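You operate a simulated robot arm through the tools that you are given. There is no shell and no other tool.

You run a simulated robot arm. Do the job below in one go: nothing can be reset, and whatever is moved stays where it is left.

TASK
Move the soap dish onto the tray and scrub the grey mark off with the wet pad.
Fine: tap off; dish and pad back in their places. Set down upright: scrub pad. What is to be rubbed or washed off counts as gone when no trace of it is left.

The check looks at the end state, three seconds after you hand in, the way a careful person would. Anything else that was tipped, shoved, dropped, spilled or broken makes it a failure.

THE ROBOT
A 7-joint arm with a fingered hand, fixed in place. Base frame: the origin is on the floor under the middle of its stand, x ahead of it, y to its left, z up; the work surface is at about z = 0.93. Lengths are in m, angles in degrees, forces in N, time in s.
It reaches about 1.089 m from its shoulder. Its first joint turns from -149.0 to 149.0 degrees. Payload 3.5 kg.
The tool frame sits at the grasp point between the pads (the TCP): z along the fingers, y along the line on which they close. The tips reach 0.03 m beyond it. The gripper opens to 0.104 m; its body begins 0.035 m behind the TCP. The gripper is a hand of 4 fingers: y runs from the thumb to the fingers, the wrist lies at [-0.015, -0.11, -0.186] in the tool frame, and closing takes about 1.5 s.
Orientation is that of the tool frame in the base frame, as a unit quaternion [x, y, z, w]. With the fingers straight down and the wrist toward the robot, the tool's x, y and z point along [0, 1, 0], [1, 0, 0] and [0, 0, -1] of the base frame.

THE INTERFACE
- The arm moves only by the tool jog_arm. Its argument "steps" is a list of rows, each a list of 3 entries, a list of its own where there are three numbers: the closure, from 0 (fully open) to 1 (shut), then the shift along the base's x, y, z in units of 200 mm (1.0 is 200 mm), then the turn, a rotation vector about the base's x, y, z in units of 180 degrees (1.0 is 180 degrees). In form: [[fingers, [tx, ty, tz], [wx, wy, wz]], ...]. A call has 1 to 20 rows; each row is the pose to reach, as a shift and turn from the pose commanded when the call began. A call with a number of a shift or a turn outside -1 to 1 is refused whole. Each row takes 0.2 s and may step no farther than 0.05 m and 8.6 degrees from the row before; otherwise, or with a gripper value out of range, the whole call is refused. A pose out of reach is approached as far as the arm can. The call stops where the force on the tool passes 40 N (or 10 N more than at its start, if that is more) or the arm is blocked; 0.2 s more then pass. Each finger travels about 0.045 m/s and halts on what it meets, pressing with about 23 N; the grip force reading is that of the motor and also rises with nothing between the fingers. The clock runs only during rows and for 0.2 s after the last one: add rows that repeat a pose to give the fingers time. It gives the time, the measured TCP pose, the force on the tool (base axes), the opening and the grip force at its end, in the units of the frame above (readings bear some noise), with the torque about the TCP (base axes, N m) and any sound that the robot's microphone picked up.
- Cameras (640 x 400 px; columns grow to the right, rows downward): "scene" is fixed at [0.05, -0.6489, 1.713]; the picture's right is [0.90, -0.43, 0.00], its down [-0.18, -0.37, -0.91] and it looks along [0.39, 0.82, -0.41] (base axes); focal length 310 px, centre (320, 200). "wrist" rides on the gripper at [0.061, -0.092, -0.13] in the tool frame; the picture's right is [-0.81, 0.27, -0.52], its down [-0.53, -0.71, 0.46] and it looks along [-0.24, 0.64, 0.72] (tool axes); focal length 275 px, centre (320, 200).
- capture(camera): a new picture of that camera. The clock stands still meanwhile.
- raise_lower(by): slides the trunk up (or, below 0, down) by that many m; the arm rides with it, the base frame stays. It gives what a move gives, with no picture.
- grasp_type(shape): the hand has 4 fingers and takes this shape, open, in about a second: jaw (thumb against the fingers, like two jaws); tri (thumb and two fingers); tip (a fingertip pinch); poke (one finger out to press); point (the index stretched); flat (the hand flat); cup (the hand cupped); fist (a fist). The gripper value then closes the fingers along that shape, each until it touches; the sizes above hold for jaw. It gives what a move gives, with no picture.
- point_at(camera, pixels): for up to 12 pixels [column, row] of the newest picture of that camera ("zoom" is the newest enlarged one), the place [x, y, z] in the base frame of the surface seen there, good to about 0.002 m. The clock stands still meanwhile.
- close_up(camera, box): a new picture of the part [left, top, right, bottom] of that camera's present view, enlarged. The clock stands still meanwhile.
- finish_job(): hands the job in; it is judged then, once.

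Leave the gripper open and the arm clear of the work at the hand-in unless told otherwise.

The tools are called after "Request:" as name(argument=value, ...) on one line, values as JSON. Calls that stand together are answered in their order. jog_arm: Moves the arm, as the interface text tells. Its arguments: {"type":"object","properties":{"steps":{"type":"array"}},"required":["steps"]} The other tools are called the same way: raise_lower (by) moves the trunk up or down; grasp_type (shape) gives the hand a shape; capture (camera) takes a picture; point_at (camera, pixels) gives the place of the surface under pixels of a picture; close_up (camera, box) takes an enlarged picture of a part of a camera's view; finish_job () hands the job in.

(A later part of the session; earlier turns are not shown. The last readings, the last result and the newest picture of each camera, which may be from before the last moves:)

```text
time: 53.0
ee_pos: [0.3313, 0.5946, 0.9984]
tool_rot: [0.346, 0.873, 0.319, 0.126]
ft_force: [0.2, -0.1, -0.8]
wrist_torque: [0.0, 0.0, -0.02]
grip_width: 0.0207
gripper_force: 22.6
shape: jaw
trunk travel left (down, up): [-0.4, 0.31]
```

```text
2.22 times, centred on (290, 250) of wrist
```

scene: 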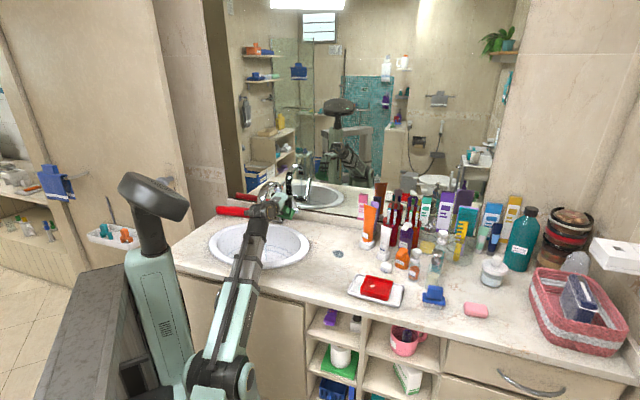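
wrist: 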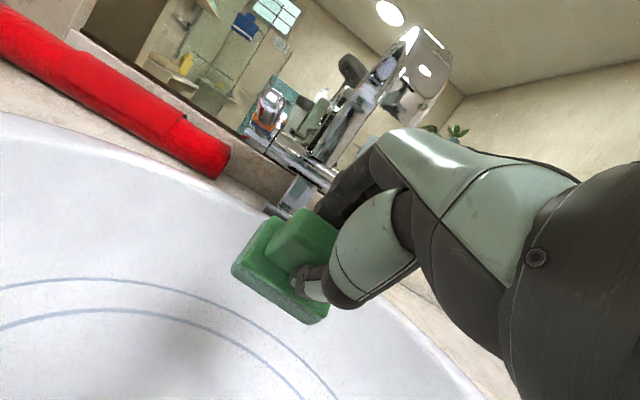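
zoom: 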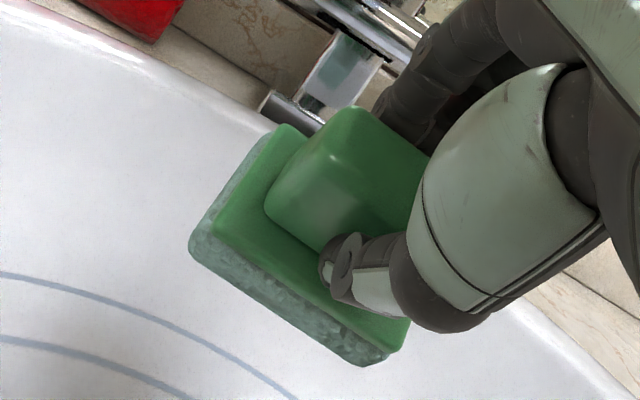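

The sponge is evenly wet now. Next I'll back out to the right, rise, and then level the hand.

Request:
jog_arm(steps=[[1, [0.06, -0.056, 0.02], [0, 0, 0]], [1, [0.12, -0.112, 0.08], [0, 0, 0]], [1, [0.18, -0.168, 0.2], [0, 0, 0]], [1, [0.25, -0.234, 0.35], [0, 0, 0]], [1, [0.32, -0.3, 0.5], [0, 0, 0]], [1, [0.4, -0.374, 0.65], [0, 0, 0]], [1, [0.4525, -0.4235, 0.7], [0, 0, 0]]])

Request:
jog_arm(steps=[[1, [0.1, -0.05, 0.0], [-0.027, 0.0253, 0]], [1, [0.25, -0.15, 0.0], [-0.054, 0.0506, 0]], [1, [0.4, -0.25, 0.0], [-0.081, 0.0759, 0]], [1, [0.55, -0.4, 0.0], [-0.108, 0.1012, 0]], [1, [0.7, -0.52, -0.05], [-0.135, 0.1265, 0]], [1, [0.85, -0.65, -0.1], [-0.1622, 0.1518, 0]], [1, [0.97, -0.755, -0.15], [-0.1622, 0.1518, 0]], [1, [0.97, -0.755, -0.15], [-0.1622, 0.1518, 0]]])

Request:
capture(camera="wrist")

Request:
capture(camera="scene")

```text
time: 54.6
ee_pos: [0.4206, 0.5082, 1.1396]
tool_rot: [0.346, 0.874, 0.317, 0.125]
ft_force: [-0.8, 0.6, -0.6]
wrist_torque: [0.0, 0.02, 0.02]
grip_width: 0.0205
gripper_force: 23.0
shape: jaw
trunk travel left (down, up): [-0.4, 0.31]
```

```text
time: 56.4
ee_pos: [0.613, 0.3575, 1.1077]
tool_rot: [0.369, 0.93, 0.0, 0.001]
ft_force: [-0.4, -0.7, -0.6]
wrist_torque: [-0.02, -0.02, -0.02]
grip_width: 0.0206
gripper_force: 22.7
shape: jaw
trunk travel left (down, up): [-0.4, 0.31]
```

```text
taken
```

wrist: 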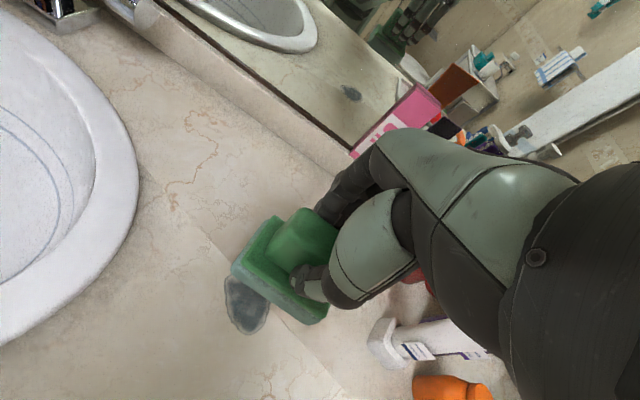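

```text
taken
```

scene: 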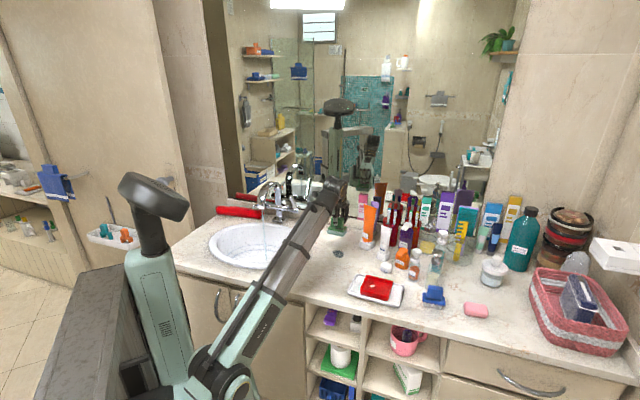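

The pad hangs above the mark. Next I'll centre it and lower to about 5 mm above the surface, then go down gently until there is contact.

Request:
jog_arm(steps=[[1, [0.016, -0.0205, -0.1], [0, 0, 0]], [1, [0.016, -0.0205, -0.25], [0, 0, 0]], [1, [0.016, -0.0205, -0.4], [0, 0, 0]], [1, [0.016, -0.0205, -0.48], [0, 0, 0]], [1, [0.016, -0.0205, -0.52], [0, 0, 0]], [1, [0.016, -0.0205, -0.52], [0, 0, 0]]])

Request:
jog_arm(steps=[[1, [0, 0, -0.01], [0, 0, 0]], [1, [0, 0, -0.02], [0, 0, 0]], [1, [0, 0, -0.025], [0, 0, 0]], [1, [0, 0, -0.025], [0, 0, 0]]])

Request:
close_up(camera="scene", box=[300, 200, 380, 275])

```text
time: 57.8
ee_pos: [0.6185, 0.355, 1.0033]
tool_rot: [0.368, 0.93, 0.0, 0.0]
ft_force: [-0.3, -0.6, -0.2]
wrist_torque: [0.02, 0.0, -0.01]
grip_width: 0.0202
gripper_force: 22.6
shape: jaw
trunk travel left (down, up): [-0.4, 0.31]
```

```text
time: 58.8
ee_pos: [0.6189, 0.3562, 0.9995]
tool_rot: [0.368, 0.93, 0.0, 0.0]
ft_force: [-1.3, 0.3, 5.2]
wrist_torque: [0.03, -0.02, 0.04]
grip_width: 0.0206
gripper_force: 22.6
shape: jaw
trunk travel left (down, up): [-0.4, 0.31]
```

```text
5.33 times, centred on (340, 238) of scene
```

zoom: 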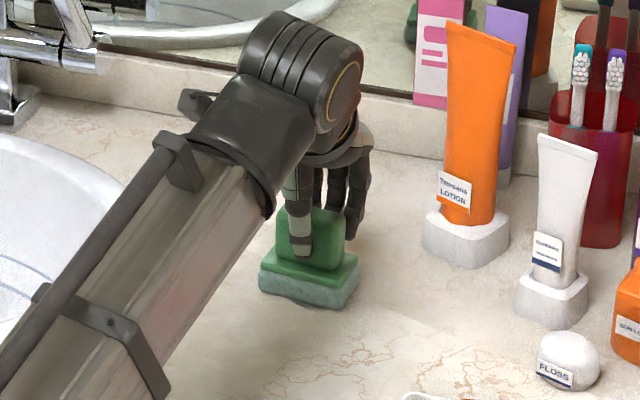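

The pad is on the mark with about 5 N of contact. Next I'll scrub with strokes of ±3 cm front to back, first centred and then offset 12 mm to the right.

Request:
jog_arm(steps=[[1, [0.051, 0.055, -0.005], [0, 0, 0]], [1, [0.1025, 0.1095, -0.005], [0, 0, 0]], [1, [0.051, 0.055, -0.005], [0, 0, 0]], [1, [0, 0, -0.005], [0, 0, 0]], [1, [-0.051, -0.055, -0.005], [0, 0, 0]], [1, [-0.1025, -0.1095, -0.005], [0, 0, 0]], [1, [-0.051, -0.055, -0.005], [0, 0, 0]], [1, [0, 0, -0.005], [0, 0, 0]], [1, [0.095, 0.014, -0.005], [0, 0, 0]], [1, [0.146, 0.0685, -0.005], [0, 0, 0]], [1, [0.095, 0.014, -0.005], [0, 0, 0]], [1, [0.044, -0.041, -0.005], [0, 0, 0]], [1, [-0.007, -0.096, -0.005], [0, 0, 0]], [1, [-0.0585, -0.1505, -0.005], [0, 0, 0]], [1, [-0.007, -0.096, -0.005], [0, 0, 0]], [1, [0.044, -0.041, -0.005], [0, 0, 0]], [1, [0, 0, -0.005], [0, 0, 0]]])

Request:
capture(camera="wrist")

Request:
close_up(camera="scene", box=[300, 200, 380, 275])

```text
time: 62.4
ee_pos: [0.6183, 0.3554, 1.0012]
tool_rot: [0.368, 0.93, 0.0, 0.0]
ft_force: [-0.1, -0.3, 0.4]
wrist_torque: [-0.01, -0.01, 0.0]
grip_width: 0.0212
gripper_force: 23.0
shape: jaw
trunk travel left (down, up): [-0.4, 0.31]
```

```text
taken
```

wrist: 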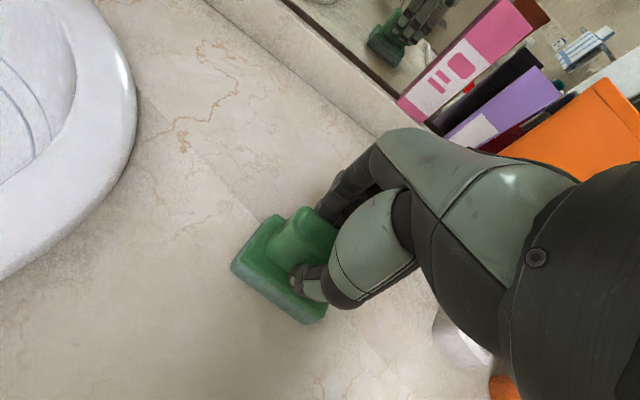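

```text
5.33 times, centred on (340, 238) of scene
```

zoom: 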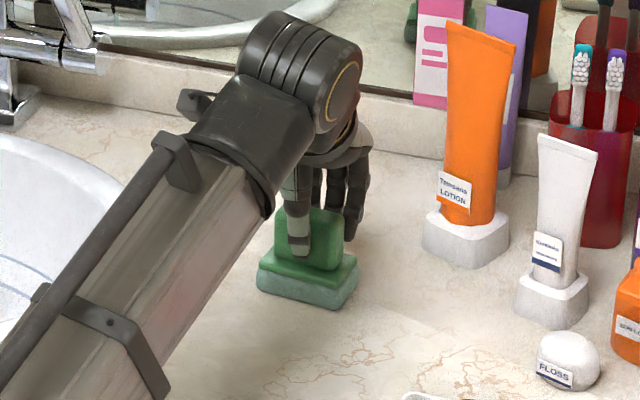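

The contact force dropped to about 0.4 N, so the pad has slid slightly in the grip. I'll lift to see how much of the mark is left.

Request:
jog_arm(steps=[[1, [0, 0, 0.1], [0, 0, 0]], [1, [0, 0, 0.25], [0, 0, 0]], [1, [0, 0, 0.4], [0, 0, 0]], [1, [0, 0, 0.4], [0, 0, 0]]])

Request:
close_up(camera="scene", box=[300, 200, 380, 275])

Request:
capture(camera="wrist")

```text
time: 63.4
ee_pos: [0.6175, 0.3551, 1.08]
tool_rot: [0.368, 0.93, 0.0, 0.0]
ft_force: [-0.2, 0.1, -0.5]
wrist_torque: [-0.02, -0.03, 0.01]
grip_width: 0.0216
gripper_force: 22.2
shape: jaw
trunk travel left (down, up): [-0.4, 0.31]
```

```text
5.33 times, centred on (340, 238) of scene
```

zoom: 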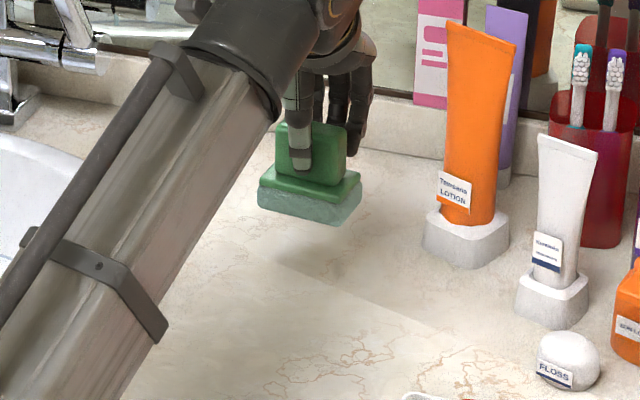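

```text
taken
```

wrist: 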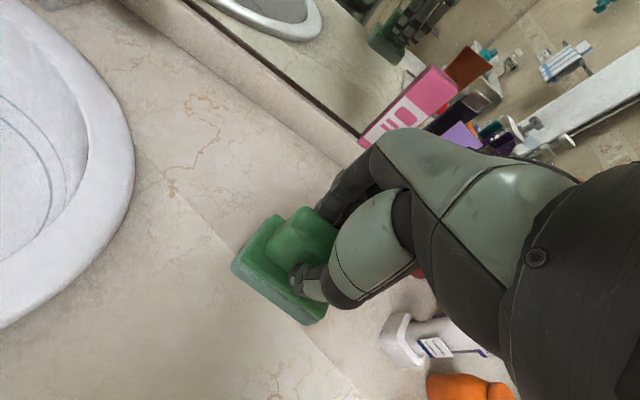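

The mark seems to be gone. I'll look much closer at that spot for faint traces.

Request:
close_up(camera="scene", box=[316, 238, 364, 268])

Request:
close_up(camera="wrist", box=[160, 230, 340, 400])

```text
13.33 times, centred on (340, 253) of scene
```

zoom: 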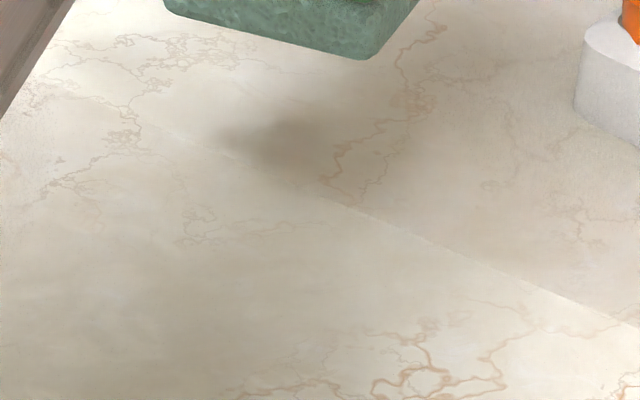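

```text
2.35 times, centred on (250, 315) of wrist
```

zoom: 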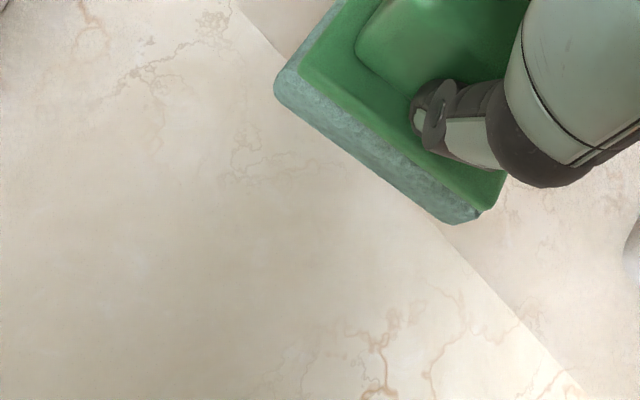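

The remaining darkness is the pad's shadow and moves with it. I'll carry the pad to above its home spot and check the mark area with nothing over it.

Request:
jog_arm(steps=[[1, [-0.12, -0.105, 0.05], [0, 0, 0]], [1, [-0.27, -0.235, 0.1], [0, 0, 0]], [1, [-0.42, -0.365, 0.1], [0, 0, 0]], [1, [-0.57, -0.495, 0.1], [0, 0, 0]], [1, [-0.7335, -0.633, 0.1], [0, 0, 0]], [1, [-0.7335, -0.633, 0.1], [0, 0, 0]], [1, [-0.7335, -0.633, 0.1], [0, 0, 0]]])

Request:
close_up(camera="scene", box=[316, 238, 364, 268])

Request:
capture(camera="wrist")

Request:
close_up(camera="wrist", box=[230, 130, 350, 240])

```text
time: 65.0
ee_pos: [0.4732, 0.2288, 1.1]
tool_rot: [0.368, 0.93, 0.0, 0.0]
ft_force: [0.2, -1.0, 0.1]
wrist_torque: [-0.01, -0.05, -0.01]
grip_width: 0.0211
gripper_force: 23.1
shape: jaw
trunk travel left (down, up): [-0.4, 0.31]
```

```text
13.33 times, centred on (340, 253) of scene
```

zoom: 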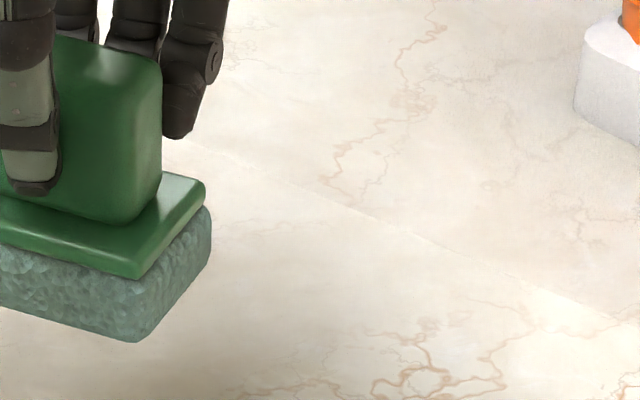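

```text
taken
```

wrist: 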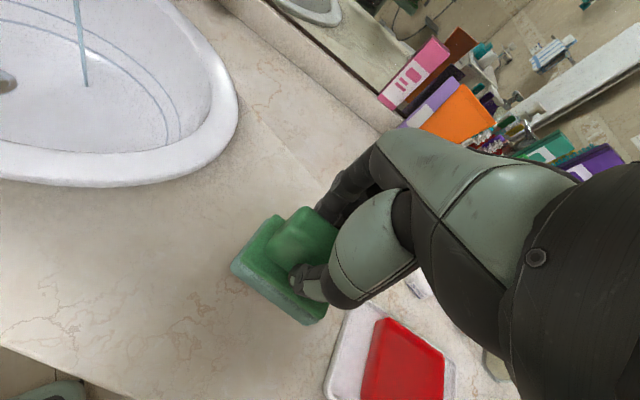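

```text
3.64 times, centred on (290, 185) of wrist
```

zoom: 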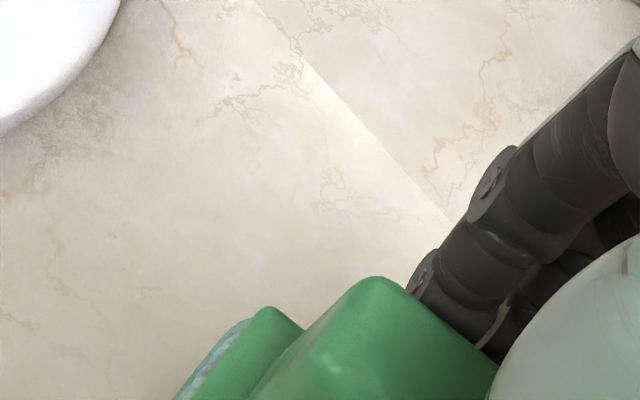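

No trace is left in the visible area. Next I'll lower the pad to just above its home spot and re-check the part of the mark area that the hand was hiding.

Request:
jog_arm(steps=[[1, [0, 0, -0.15], [0, 0, 0]], [1, [0, 0, -0.3], [0, 0, 0]], [1, [0, 0, -0.4], [0, 0, 0]], [1, [0, 0, -0.45], [0, 0, 0]], [1, [0, 0, -0.475], [0, 0, 0]], [1, [0, 0, -0.475], [0, 0, 0]]])

Request:
close_up(camera="scene", box=[316, 234, 364, 268])

Request:
close_up(camera="scene", box=[290, 235, 354, 290])

```text
time: 66.4
ee_pos: [0.4725, 0.229, 1.003]
tool_rot: [0.369, 0.93, 0.0, 0.001]
ft_force: [0.1, -0.9, -0.2]
wrist_torque: [0.0, 0.01, 0.02]
grip_width: 0.0215
gripper_force: 22.7
shape: jaw
trunk travel left (down, up): [-0.4, 0.31]
```

```text
11.76 times, centred on (340, 251) of scene
```

zoom: 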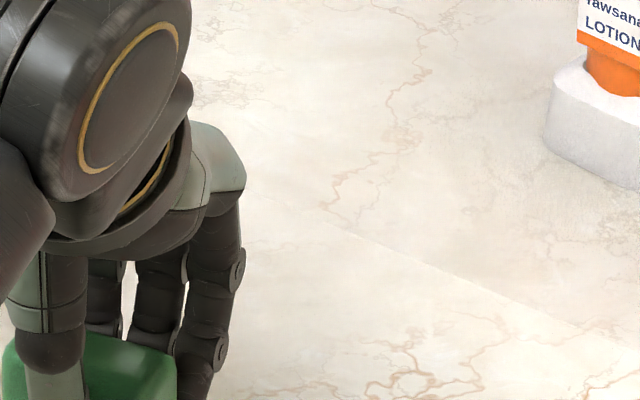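

```text
7.27 times, centred on (322, 262) of scene
```

zoom: 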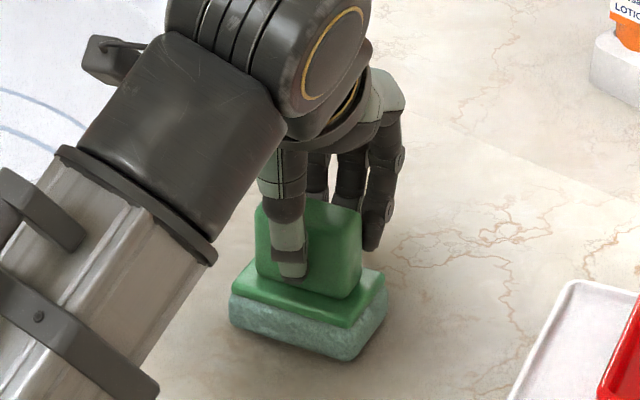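

The counter where the mark was looks clean. Next I'll set the pad down in 1 mm steps until the force shows contact.

Request:
jog_arm(steps=[[1, [0, 0, -0.007], [0, 0, 0]], [1, [0, 0, -0.014], [0, 0, 0]], [1, [0, 0, -0.019], [0, 0, 0]], [1, [0, 0, -0.019], [0, 0, 0]]])

```text
time: 67.4
ee_pos: [0.4709, 0.2269, 0.9995]
tool_rot: [0.37, 0.929, 0.0, 0.0]
ft_force: [1.1, -1.7, 4.4]
wrist_torque: [0.0, -0.05, -0.02]
grip_width: 0.0211
gripper_force: 23.4
shape: jaw
trunk travel left (down, up): [-0.4, 0.31]
```

The force is +4.4 N, so the pad is on the counter. Next I'll open the hand gently and check that it stands upright.

Request:
jog_arm(steps=[[0.75, [0, 0, 0], [0, 0, 0]], [0.7, [0, 0, 0], [0, 0, 0]], [0.6, [0, 0, 0], [0, 0, 0]], [0.45, [0, 0, 0], [0, 0, 0]], [0.3, [0, 0, 0], [0, 0, 0]], [0.1, [0, 0, 0], [0, 0, 0]], [0, [0, 0, 0], [0, 0, 0]], [0, [0, 0, 0], [0, 0, 0]]])

Request:
close_up(camera="scene", box=[290, 235, 354, 290])

Request:
capture(camera="wrist")

```text
time: 69.2
ee_pos: [0.4714, 0.2279, 0.9998]
tool_rot: [0.368, 0.93, 0.0, -0.001]
ft_force: [-0.1, 0.3, 0.0]
wrist_torque: [0.03, -0.02, 0.03]
grip_width: 0.1036
gripper_force: 0.0
shape: jaw
trunk travel left (down, up): [-0.4, 0.31]
```

```text
7.27 times, centred on (322, 262) of scene
```

zoom: 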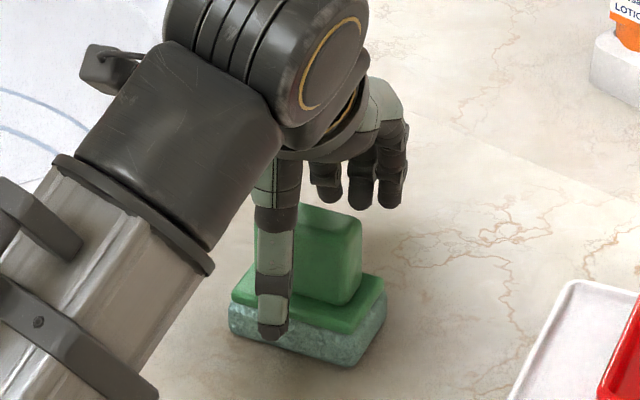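

```text
taken
```

wrist: 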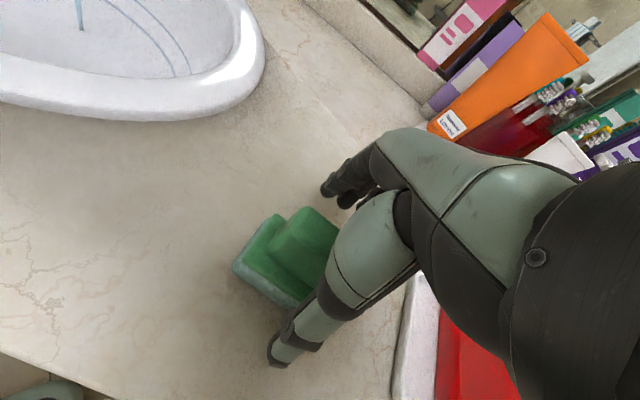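

The pad is upright on its spot and released. Next I'll lift straight up and review the counter.

Request:
jog_arm(steps=[[0, [0, 0, 0.08], [0, 0, 0]], [0, [0, 0, 0.2], [0, 0, 0]], [0, [0, 0, 0.4], [0, 0, 0]], [0, [0, 0, 0.6], [0, 0, 0]], [0, [0, 0, 0.8], [0, 0, 0]], [0, [0, 0, 1.0], [0, 0, 0]], [0, [0, 0, 1.0], [0, 0, 0]]])

Request:
capture(camera="wrist")

Request:
close_up(camera="scene", box=[295, 232, 365, 290])

Request:
close_up(camera="wrist", box=[230, 150, 330, 240])

```text
time: 70.8
ee_pos: [0.4911, 0.2417, 1.1808]
tool_rot: [0.368, 0.93, 0.0, 0.0]
ft_force: [-0.4, 0.4, -0.8]
wrist_torque: [0.01, 0.01, -0.01]
grip_width: 0.1039
gripper_force: 0.0
shape: jaw
out of reach, approached as far as the arm can: row 5, 6, 7
trunk travel left (down, up): [-0.4, 0.31]
```

```text
taken
```

wrist: 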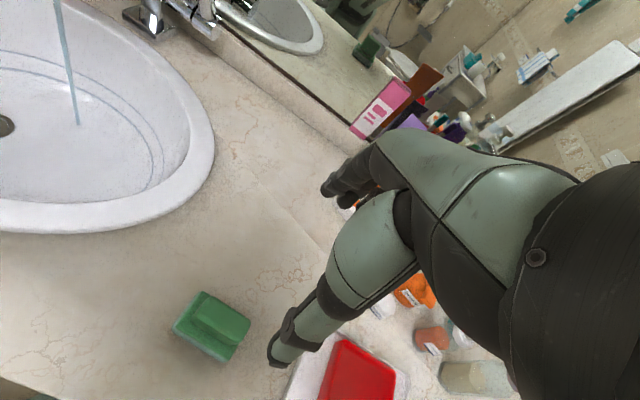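

```text
6.90 times, centred on (330, 261) of scene
```

zoom: 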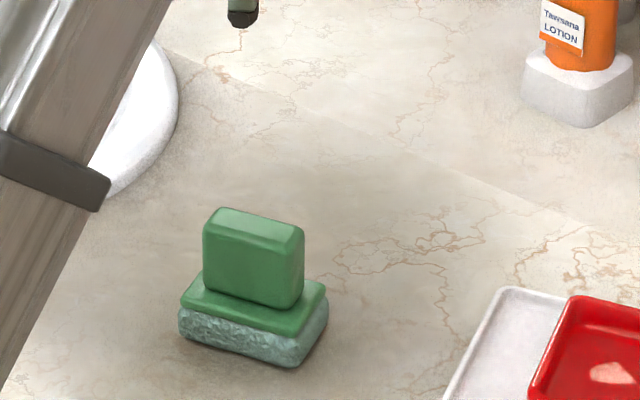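

```text
4.44 times, centred on (280, 195) of wrist
```

zoom: 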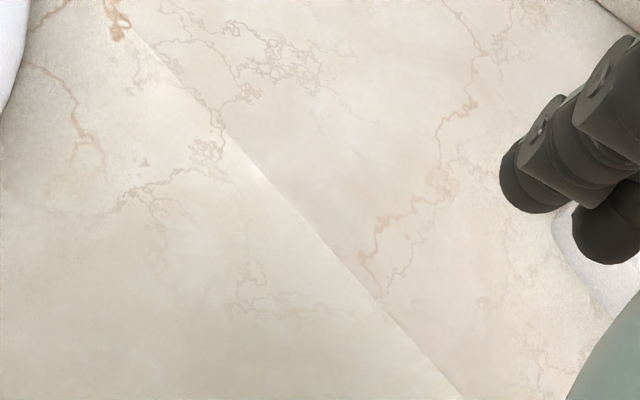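

The mark is completely gone with the area fully in view, and the pad stands upright on its original spot. Next is turning the tap off. First I'll raise the trunk back by 0.2 m.

Request:
raise_lower(by=0.2)

Request:
close_up(camera="scene", box=[250, 175, 314, 225])

Request:
point_at(camera="zoom", pixels=[[395, 115], [405, 130], [415, 150], [425, 180], [435, 210], [445, 240], [410, 105], [395, 135]])

```text
time: 72.9
ee_pos: [0.4917, 0.2408, 1.38]
tool_rot: [0.368, 0.93, 0.0, 0.0]
ft_force: [0.4, 0.4, -0.7]
wrist_torque: [-0.04, 0.0, 0.05]
grip_width: 0.1037
gripper_force: 0.1
shape: jaw
trunk travel left (down, up): [-0.6, 0.11]
```

```text
8.00 times, centred on (282, 200) of scene
```

zoom: 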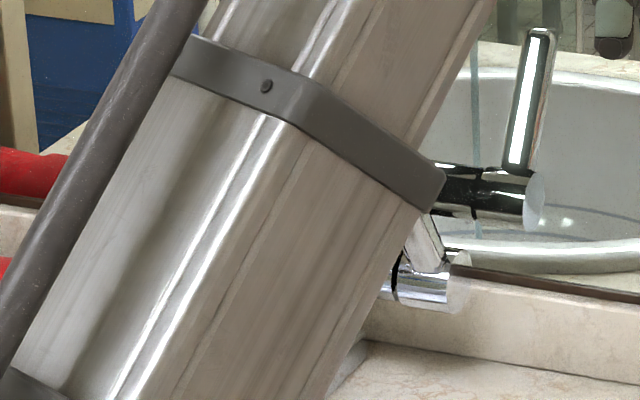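

```text
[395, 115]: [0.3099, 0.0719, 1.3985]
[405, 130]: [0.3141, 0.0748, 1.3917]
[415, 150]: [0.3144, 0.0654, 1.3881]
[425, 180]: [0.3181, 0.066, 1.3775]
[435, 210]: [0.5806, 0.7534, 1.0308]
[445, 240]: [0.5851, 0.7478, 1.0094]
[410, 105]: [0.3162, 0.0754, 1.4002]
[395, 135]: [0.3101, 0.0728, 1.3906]
```

The arm blocks that view. I'll move the hand toward the tap at a safe height, closing the fingers so they can be used as a pusher, and look with the wrist camera.

Request:
jog_arm(steps=[[0.2, [-0.02, 0.2, -0.05], [0, 0, 0]], [0.4, [-0.04, 0.4, -0.1], [0, 0, 0]], [0.6, [-0.06, 0.6, -0.2], [0, 0, 0]], [0.8, [-0.08, 0.8, -0.3], [0, 0, 0]], [1, [-0.1, 1.0, -0.4], [0, 0, 0]], [1, [-0.1, 1.0, -0.4], [0, 0, 0]], [1, [-0.1, 1.0, -0.4], [0, 0, 0]], [1, [-0.1, 1.0, -0.4], [0, 0, 0]]])

Request:
capture(camera="wrist")

Request:
close_up(camera="wrist", box=[100, 0, 340, 160])

```text
time: 74.7
ee_pos: [0.4683, 0.4404, 1.3016]
tool_rot: [0.368, 0.93, 0.0, 0.0]
ft_force: [0.1, -0.7, 0.5]
wrist_torque: [0.04, -0.03, -0.02]
grip_width: 0.0
gripper_force: 22.9
shape: jaw
trunk travel left (down, up): [-0.6, 0.11]
```

```text
taken
```

wrist: 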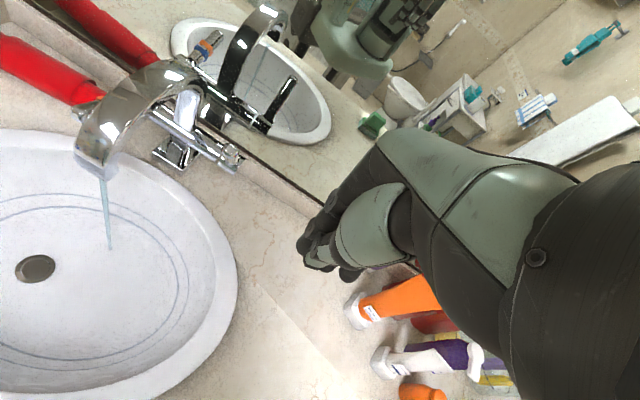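

```text
2.50 times, centred on (220, 80) of wrist
```

zoom: 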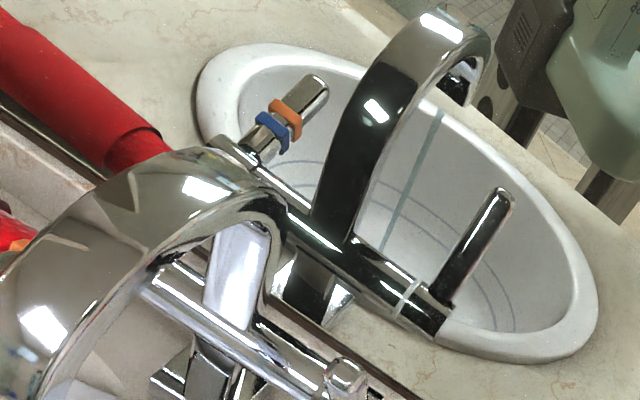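

The lever tip faces the camera at about (229,150). I'll measure the tip and the closed fingertips near (310,258) and (348,275).

Request:
close_up(camera="wrist", box=[190, 110, 270, 190])

Request:
point_at(camera="wrist", pixels=[[229, 150], [229, 145], [225, 153], [233, 152], [230, 160], [225, 165], [310, 262], [318, 268], [348, 278], [305, 240], [345, 190], [335, 265]])

```text
5.00 times, centred on (230, 150) of wrist
```

zoom: 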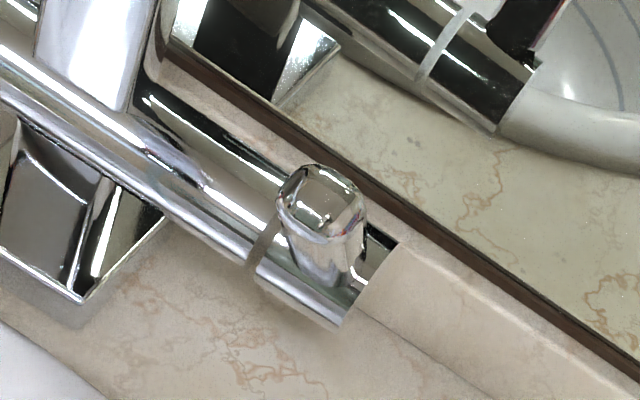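

```text
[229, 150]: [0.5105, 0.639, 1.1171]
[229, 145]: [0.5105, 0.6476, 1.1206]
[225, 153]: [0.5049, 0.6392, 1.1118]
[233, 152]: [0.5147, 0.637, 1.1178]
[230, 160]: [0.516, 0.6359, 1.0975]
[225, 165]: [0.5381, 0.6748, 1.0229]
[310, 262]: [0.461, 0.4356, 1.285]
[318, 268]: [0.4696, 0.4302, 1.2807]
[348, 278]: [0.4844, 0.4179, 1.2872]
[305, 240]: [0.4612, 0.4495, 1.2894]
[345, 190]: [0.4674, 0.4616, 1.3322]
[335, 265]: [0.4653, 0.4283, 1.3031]
```

The lever tip is at (0.511, 0.642, 1.119), tilted about 34° forward. I'll bring the closed fingers down in front of it (user side), then push it back upright.

Request:
jog_arm(steps=[[1, [0, 0.2, 0], [0, 0, 0]], [1, [-0.005, 0.4, 0], [0, 0, 0]], [1, [-0.01, 0.6, 0], [0, 0, 0]], [1, [-0.015, 0.745, 0], [0, 0, 0]], [1, [-0.015, 0.745, -0.2], [0, 0, 0]], [1, [-0.015, 0.745, -0.4], [0, 0, 0]], [1, [-0.015, 0.745, -0.6], [0, 0, 0]], [1, [-0.015, 0.745, -0.75], [0, 0, 0]], [1, [-0.015, 0.745, -0.75], [0, 0, 0]]])

Request:
capture(camera="wrist")

Request:
close_up(camera="scene", box=[240, 160, 340, 225])

```text
time: 76.7
ee_pos: [0.4692, 0.5895, 1.1508]
tool_rot: [0.369, 0.93, 0.0, 0.0]
ft_force: [0.3, 0.2, -0.3]
wrist_torque: [0.0, 0.02, -0.01]
grip_width: 0.0
gripper_force: 23.4
shape: jaw
trunk travel left (down, up): [-0.6, 0.11]
```

```text
taken
```

wrist: 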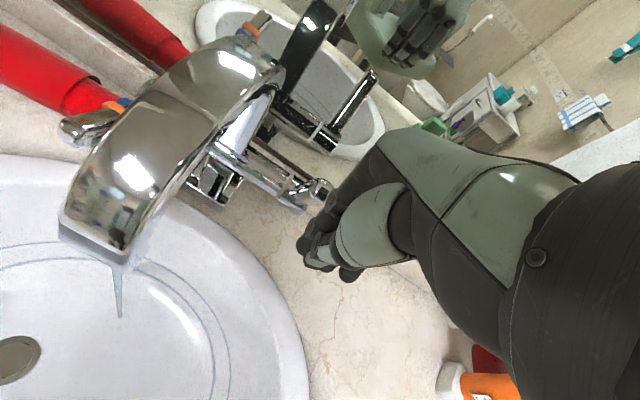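

```text
6.15 times, centred on (290, 192) of scene
```

zoom: 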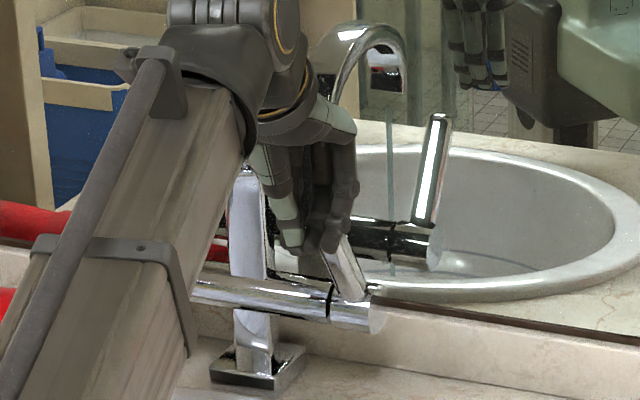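

The closed fingers are in front of the lever with no contact. Next I'll lower 2.5 cm and push slowly toward the mirror.

Request:
jog_arm(steps=[[1, [0, 0, -0.07], [0, 0, 0]], [1, [0, 0, -0.125], [0, 0, 0]], [1, [0.034, 0.0365, -0.125], [0, 0, 0]], [1, [0.068, 0.073, -0.125], [0, 0, 0]], [1, [0.1025, 0.1095, -0.125], [0, 0, 0]], [1, [0.137, 0.146, -0.125], [0, 0, 0]], [1, [0.171, 0.1825, -0.125], [0, 0, 0]], [1, [0.205, 0.219, -0.125], [0, 0, 0]], [1, [0.205, 0.219, -0.125], [0, 0, 0]]])

Request:
capture(camera="wrist")

Request:
close_up(camera="scene", box=[240, 160, 340, 225])

```text
time: 78.7
ee_pos: [0.5086, 0.6329, 1.1281]
tool_rot: [0.368, 0.93, 0.001, 0.001]
ft_force: [3.1, -8.4, 9.3]
wrist_torque: [0.08, -0.14, -0.14]
grip_width: 0.0
gripper_force: 22.8
shape: jaw
trunk travel left (down, up): [-0.6, 0.11]
```

```text
taken
```

wrist: 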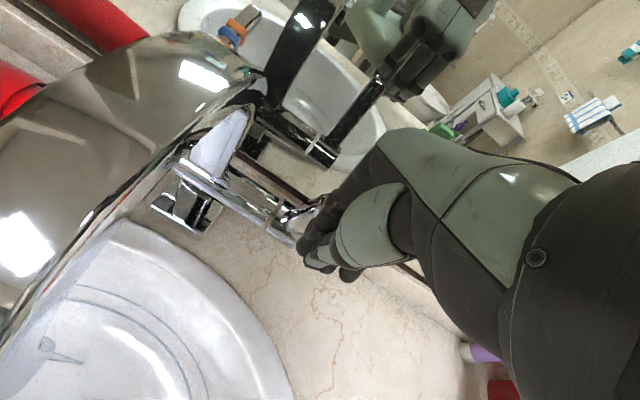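

```text
6.15 times, centred on (290, 192) of scene
```

zoom: 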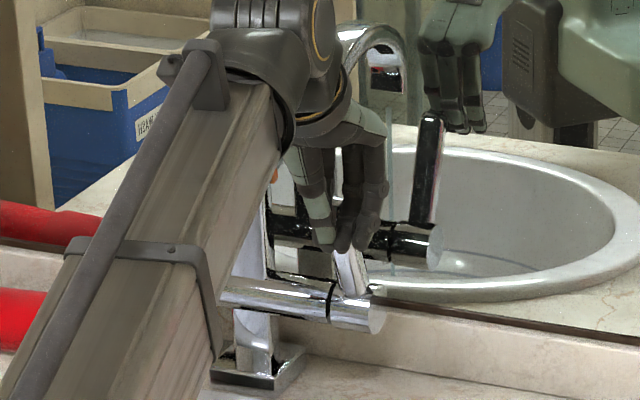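

The lever moved partway, but there is some sideways and upward force, so a finger is off-centre on it. I'll back off 1 cm, shift 6 mm left so the lever sits between two fingers, rise 6 mm, and push again.

Request:
jog_arm(steps=[[1, [-0.034, -0.0365, 0.0], [0, 0, 0]], [1, [-0.068, -0.073, 0.02], [0, 0, 0]], [1, [-0.09, -0.0525, 0.03], [0, 0, 0]], [1, [-0.056, -0.016, 0.03], [0, 0, 0]], [1, [-0.022, 0.0205, 0.03], [0, 0, 0]], [1, [0.012, 0.057, 0.03], [0, 0, 0]], [1, [0.029, 0.075, 0.03], [0, 0, 0]], [1, [0.029, 0.075, 0.03], [0, 0, 0]]])

Request:
capture(camera="wrist")

Request:
close_up(camera="scene", box=[240, 160, 340, 225])

```text
time: 80.5
ee_pos: [0.5138, 0.6505, 1.1314]
tool_rot: [0.368, 0.93, 0.0, 0.001]
ft_force: [0.0, 1.2, 0.6]
wrist_torque: [-0.02, -0.02, -0.01]
grip_width: 0.0
gripper_force: 23.0
shape: jaw
trunk travel left (down, up): [-0.6, 0.11]
```

```text
taken
```

wrist: 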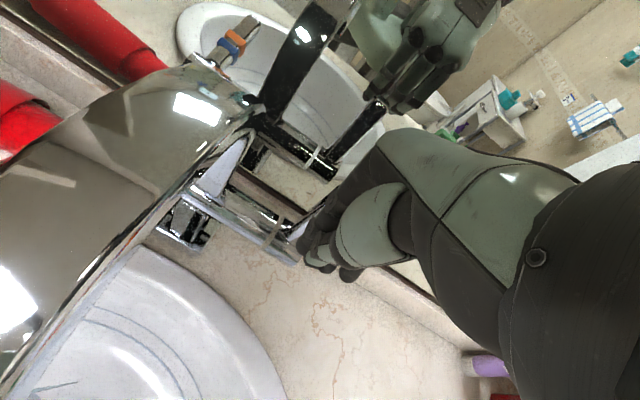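

```text
6.15 times, centred on (290, 192) of scene
```

zoom: 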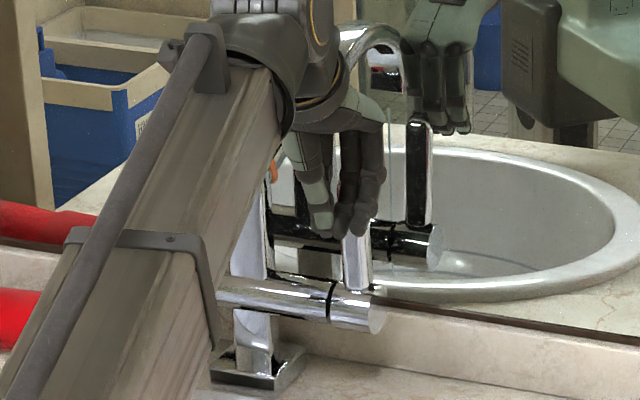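

The lever now looks nearly upright. I'll check whether the water has stopped.

Request:
close_up(camera="wrist", box=[0, 280, 160, 400])

Request:
close_up(camera="scene", box=[290, 165, 330, 215])

Request:
close_up(camera="scene", box=[220, 190, 320, 275])

```text
3.33 times, centred on (80, 340) of wrist
```

zoom: 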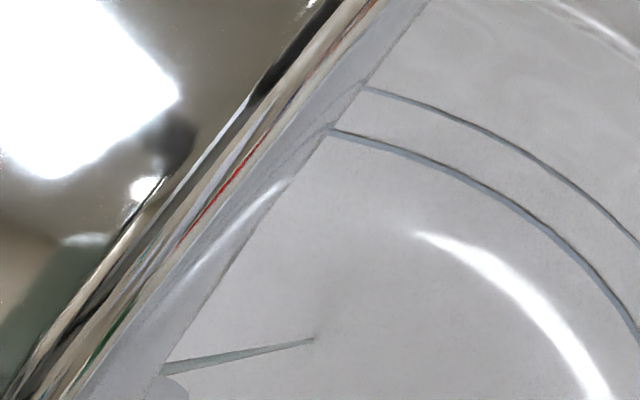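

```text
8.00 times, centred on (310, 190) of scene
```

zoom: 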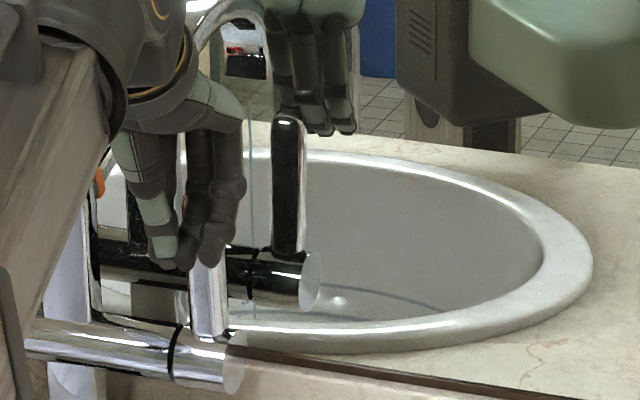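

```text
4.71 times, centred on (270, 232) of scene
```

zoom: 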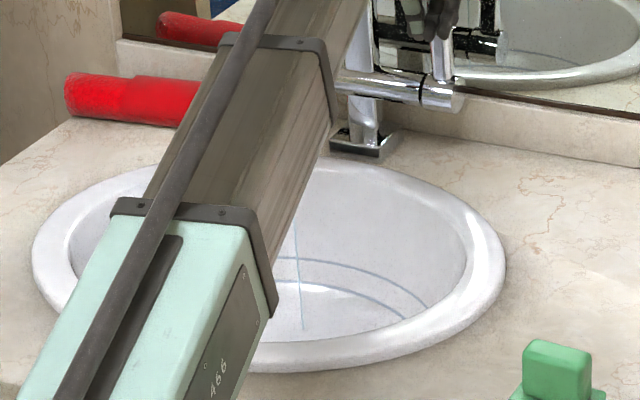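

The stream is much thinner but still running, so the lever needs a little more. I'll push on in small steps.

Request:
jog_arm(steps=[[1, [0.0137, 0.0146, 0], [0, 0, 0]], [1, [0.0273, 0.0292, 0], [0, 0, 0]], [1, [0.041, 0.0438, 0], [0, 0, 0]], [1, [0.041, 0.0438, 0], [0, 0, 0]]])

Request:
close_up(camera="scene", box=[220, 190, 320, 275])

Request:
close_up(camera="scene", box=[290, 165, 330, 215])

```text
time: 81.5
ee_pos: [0.5221, 0.6589, 1.1325]
tool_rot: [0.368, 0.93, 0.0, -0.001]
ft_force: [-4.4, -6.5, 1.7]
wrist_torque: [0.03, -0.09, -0.08]
grip_width: 0.0
gripper_force: 23.4
shape: jaw
trunk travel left (down, up): [-0.6, 0.11]
```

```text
4.71 times, centred on (270, 232) of scene
```

zoom: 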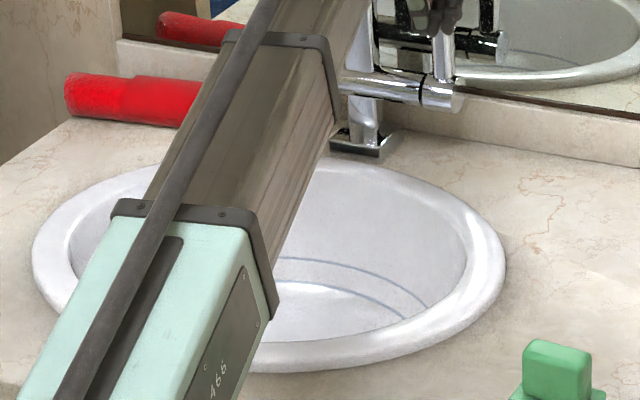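

```text
8.00 times, centred on (310, 190) of scene
```

zoom: 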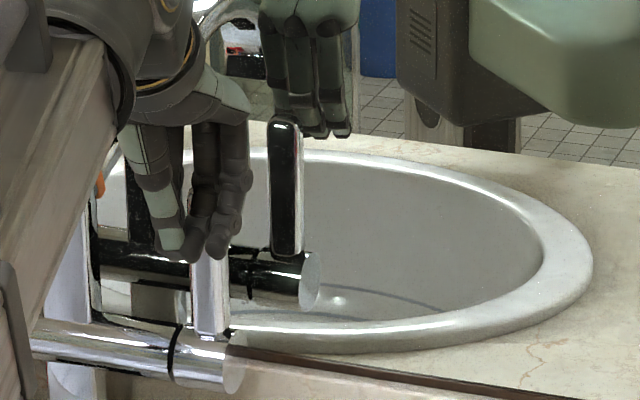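

The stream has stopped and the lever is at its stop, resisting with about 8 N. Next I'll press 1 mm more to seat it, then back away and up, and check it stays closed.

Request:
jog_arm(steps=[[1, [0.0034, 0.0037, 0], [0, 0, 0]], [1, [0.0034, 0.0037, 0], [0, 0, 0]], [1, [-0.034, -0.0365, 0], [0, 0, 0]], [1, [-0.1025, -0.1095, 0], [0, 0, 0]], [1, [-0.17, -0.18, 0.02], [0, 0, 0]], [1, [-0.17, -0.2, 0.2], [0, 0, 0]], [1, [-0.17, -0.25, 0.4], [0, 0, 0]], [1, [-0.17, -0.35, 0.6], [0, 0, 0]], [0.8, [-0.15, -0.5, 0.75], [0, 0, 0]], [0.6, [-0.1, -0.65, 0.85], [0, 0, 0]], [0.4, [-0.05, -0.8, 0.85], [0, 0, 0]], [0.2, [0, -0.95, 0.85], [0, 0, 0]], [0, [0.05, -1.0, 0.85], [0, 0, 0]], [0, [0.05, -1.0, 0.85], [0, 0, 0]], [0, [0.05, -1.0, 0.85], [0, 0, 0]]])

Request:
capture(camera="wrist")

Request:
capture(camera="scene")

Request:
close_up(camera="scene", box=[220, 170, 320, 260])

```text
time: 84.7
ee_pos: [0.5339, 0.4571, 1.302]
tool_rot: [0.368, 0.93, 0.0, -0.001]
ft_force: [0.0, -0.2, 1.1]
wrist_torque: [0.01, 0.0, 0.02]
grip_width: 0.1035
gripper_force: 0.0
shape: jaw
trunk travel left (down, up): [-0.6, 0.11]
```

```text
taken
```

wrist: 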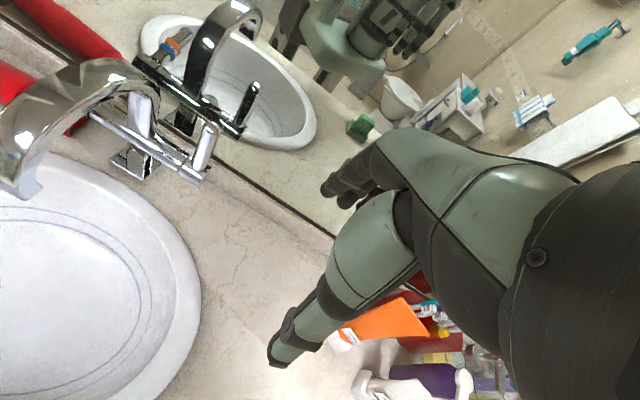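

```text
taken
```

scene: 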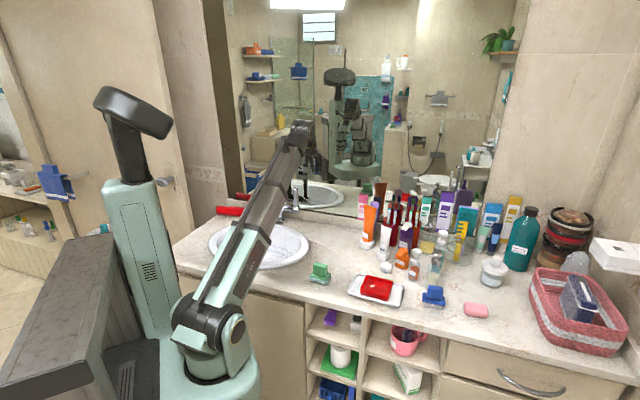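

```text
4.44 times, centred on (270, 215) of scene
```

zoom: 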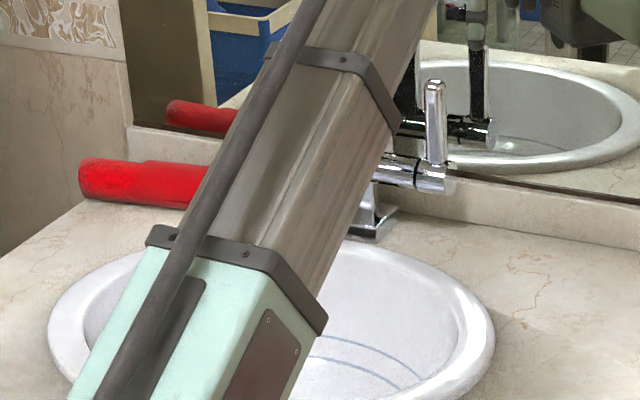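

The tap is off with no stream and the lever upright. Next I'll return the dish to its place. First I'll move back over the tray at a safe height and match the earlier angle.

Request:
jog_arm(steps=[[0, [0.03, -0.19, -0.05], [0, 0, 0]], [0, [0.06, -0.38, -0.1], [0, 0, -0.003]], [0, [0.09, -0.57, -0.15], [0, 0, -0.007]], [0, [0.12, -0.76, -0.2], [0, 0, -0.011]], [0, [0.15, -0.95, -0.25], [0, 0, -0.014]]])

Request:
jog_arm(steps=[[0, [0.07, -0.19, -0.1], [0, 0, -0.003]], [0, [0.14, -0.38, -0.2], [0, 0, -0.006]], [0, [0.21, -0.57, -0.3], [0, 0, -0.009]], [0, [0.28, -0.76, -0.4], [0, 0, -0.011]], [0, [0.33, -0.935, -0.5], [0, 0, -0.011]], [0, [0.33, -0.935, -0.5], [0, 0, -0.011]], [0, [0.33, -0.935, -0.5], [0, 0, -0.011]]])

Request:
capture(camera="wrist")

```text
time: 85.9
ee_pos: [0.5617, 0.2683, 1.2514]
tool_rot: [0.388, 0.922, 0.0, 0.0]
ft_force: [-0.1, 0.3, 0.6]
wrist_torque: [0.02, 0.01, 0.02]
grip_width: 0.1039
gripper_force: 0.0
shape: jaw
trunk travel left (down, up): [-0.6, 0.11]
```

```text
time: 87.5
ee_pos: [0.6294, 0.0813, 1.1509]
tool_rot: [0.404, 0.915, 0.0, 0.0]
ft_force: [0.3, 0.1, 0.5]
wrist_torque: [0.0, 0.0, -0.01]
grip_width: 0.1039
gripper_force: 0.0
shape: jaw
trunk travel left (down, up): [-0.6, 0.11]
```

```text
taken
```

wrist: 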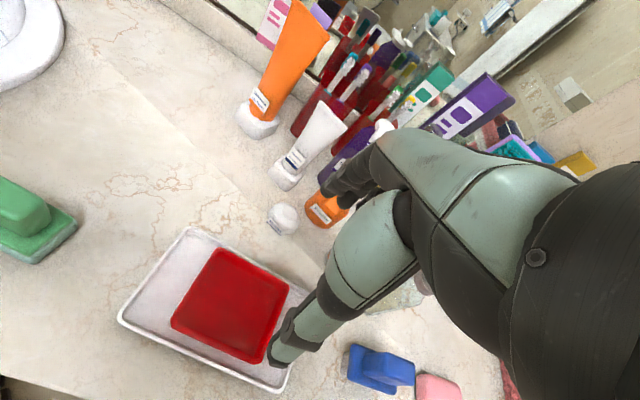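

The dish is in view with corners near (219,249), (289,285), (260,361) and (173,320). I'll measure it and the tray.

Request:
close_up(camera="wrist", box=[110, 215, 310, 400])

Request:
point_at(camera="wrist", pixels=[[219, 251], [288, 285], [258, 359], [174, 319], [232, 305], [121, 317], [191, 231], [282, 390], [255, 267], [196, 284], [215, 340], [275, 320]])

```text
2.16 times, centred on (210, 308) of wrist
```

zoom: 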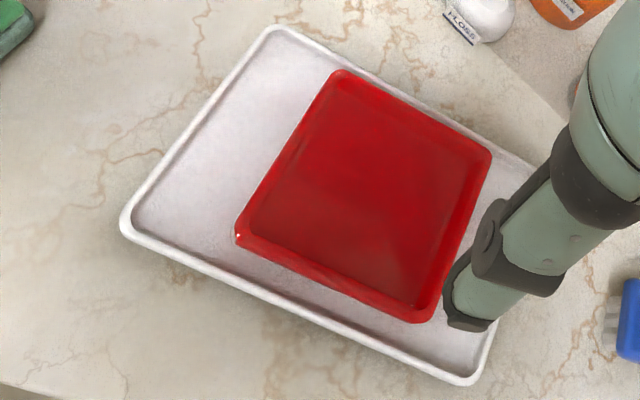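

```text
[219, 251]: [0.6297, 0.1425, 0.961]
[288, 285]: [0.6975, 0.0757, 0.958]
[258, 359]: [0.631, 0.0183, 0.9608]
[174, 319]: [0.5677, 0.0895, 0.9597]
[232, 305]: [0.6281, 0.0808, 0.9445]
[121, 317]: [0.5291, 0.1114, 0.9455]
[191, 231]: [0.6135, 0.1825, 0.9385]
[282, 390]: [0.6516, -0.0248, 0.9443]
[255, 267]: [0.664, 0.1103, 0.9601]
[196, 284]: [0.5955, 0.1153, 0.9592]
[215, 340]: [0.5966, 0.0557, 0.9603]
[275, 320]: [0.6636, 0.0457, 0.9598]
```

The dish centre is (0.6315, 0.0815), about 2 mm from the hand centre. Next I'll lower to z of about 1.03 and check clearances.

Request:
jog_arm(steps=[[0, [0.0075, 0, -0.15], [0, 0, 0]], [0, [0.0075, 0, -0.3], [0, 0, 0]], [0, [0.0075, 0, -0.45], [0, 0, 0]], [0, [0.0075, 0, -0.6], [0, 0, 0]], [0, [0.0075, 0, -0.6], [0, 0, 0]]])

Request:
capture(camera="wrist")

Request:
point_at(camera="wrist", pixels=[[278, 358], [328, 188], [332, 192], [346, 203], [285, 352], [240, 330]])

```text
time: 88.7
ee_pos: [0.6312, 0.0824, 1.0285]
tool_rot: [0.405, 0.915, 0.0, 0.0]
ft_force: [-0.6, 0.2, -0.2]
wrist_torque: [0.0, 0.01, 0.01]
grip_width: 0.1037
gripper_force: 0.1
shape: jaw
trunk travel left (down, up): [-0.6, 0.11]
```

```text
taken
```

wrist: 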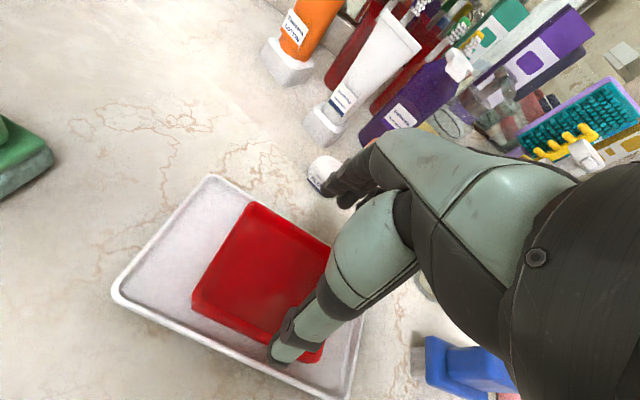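

```text
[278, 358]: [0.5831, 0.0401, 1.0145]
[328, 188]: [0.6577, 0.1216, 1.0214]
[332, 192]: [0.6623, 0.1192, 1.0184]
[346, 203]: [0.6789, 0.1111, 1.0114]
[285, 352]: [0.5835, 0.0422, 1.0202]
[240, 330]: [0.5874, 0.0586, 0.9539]
```

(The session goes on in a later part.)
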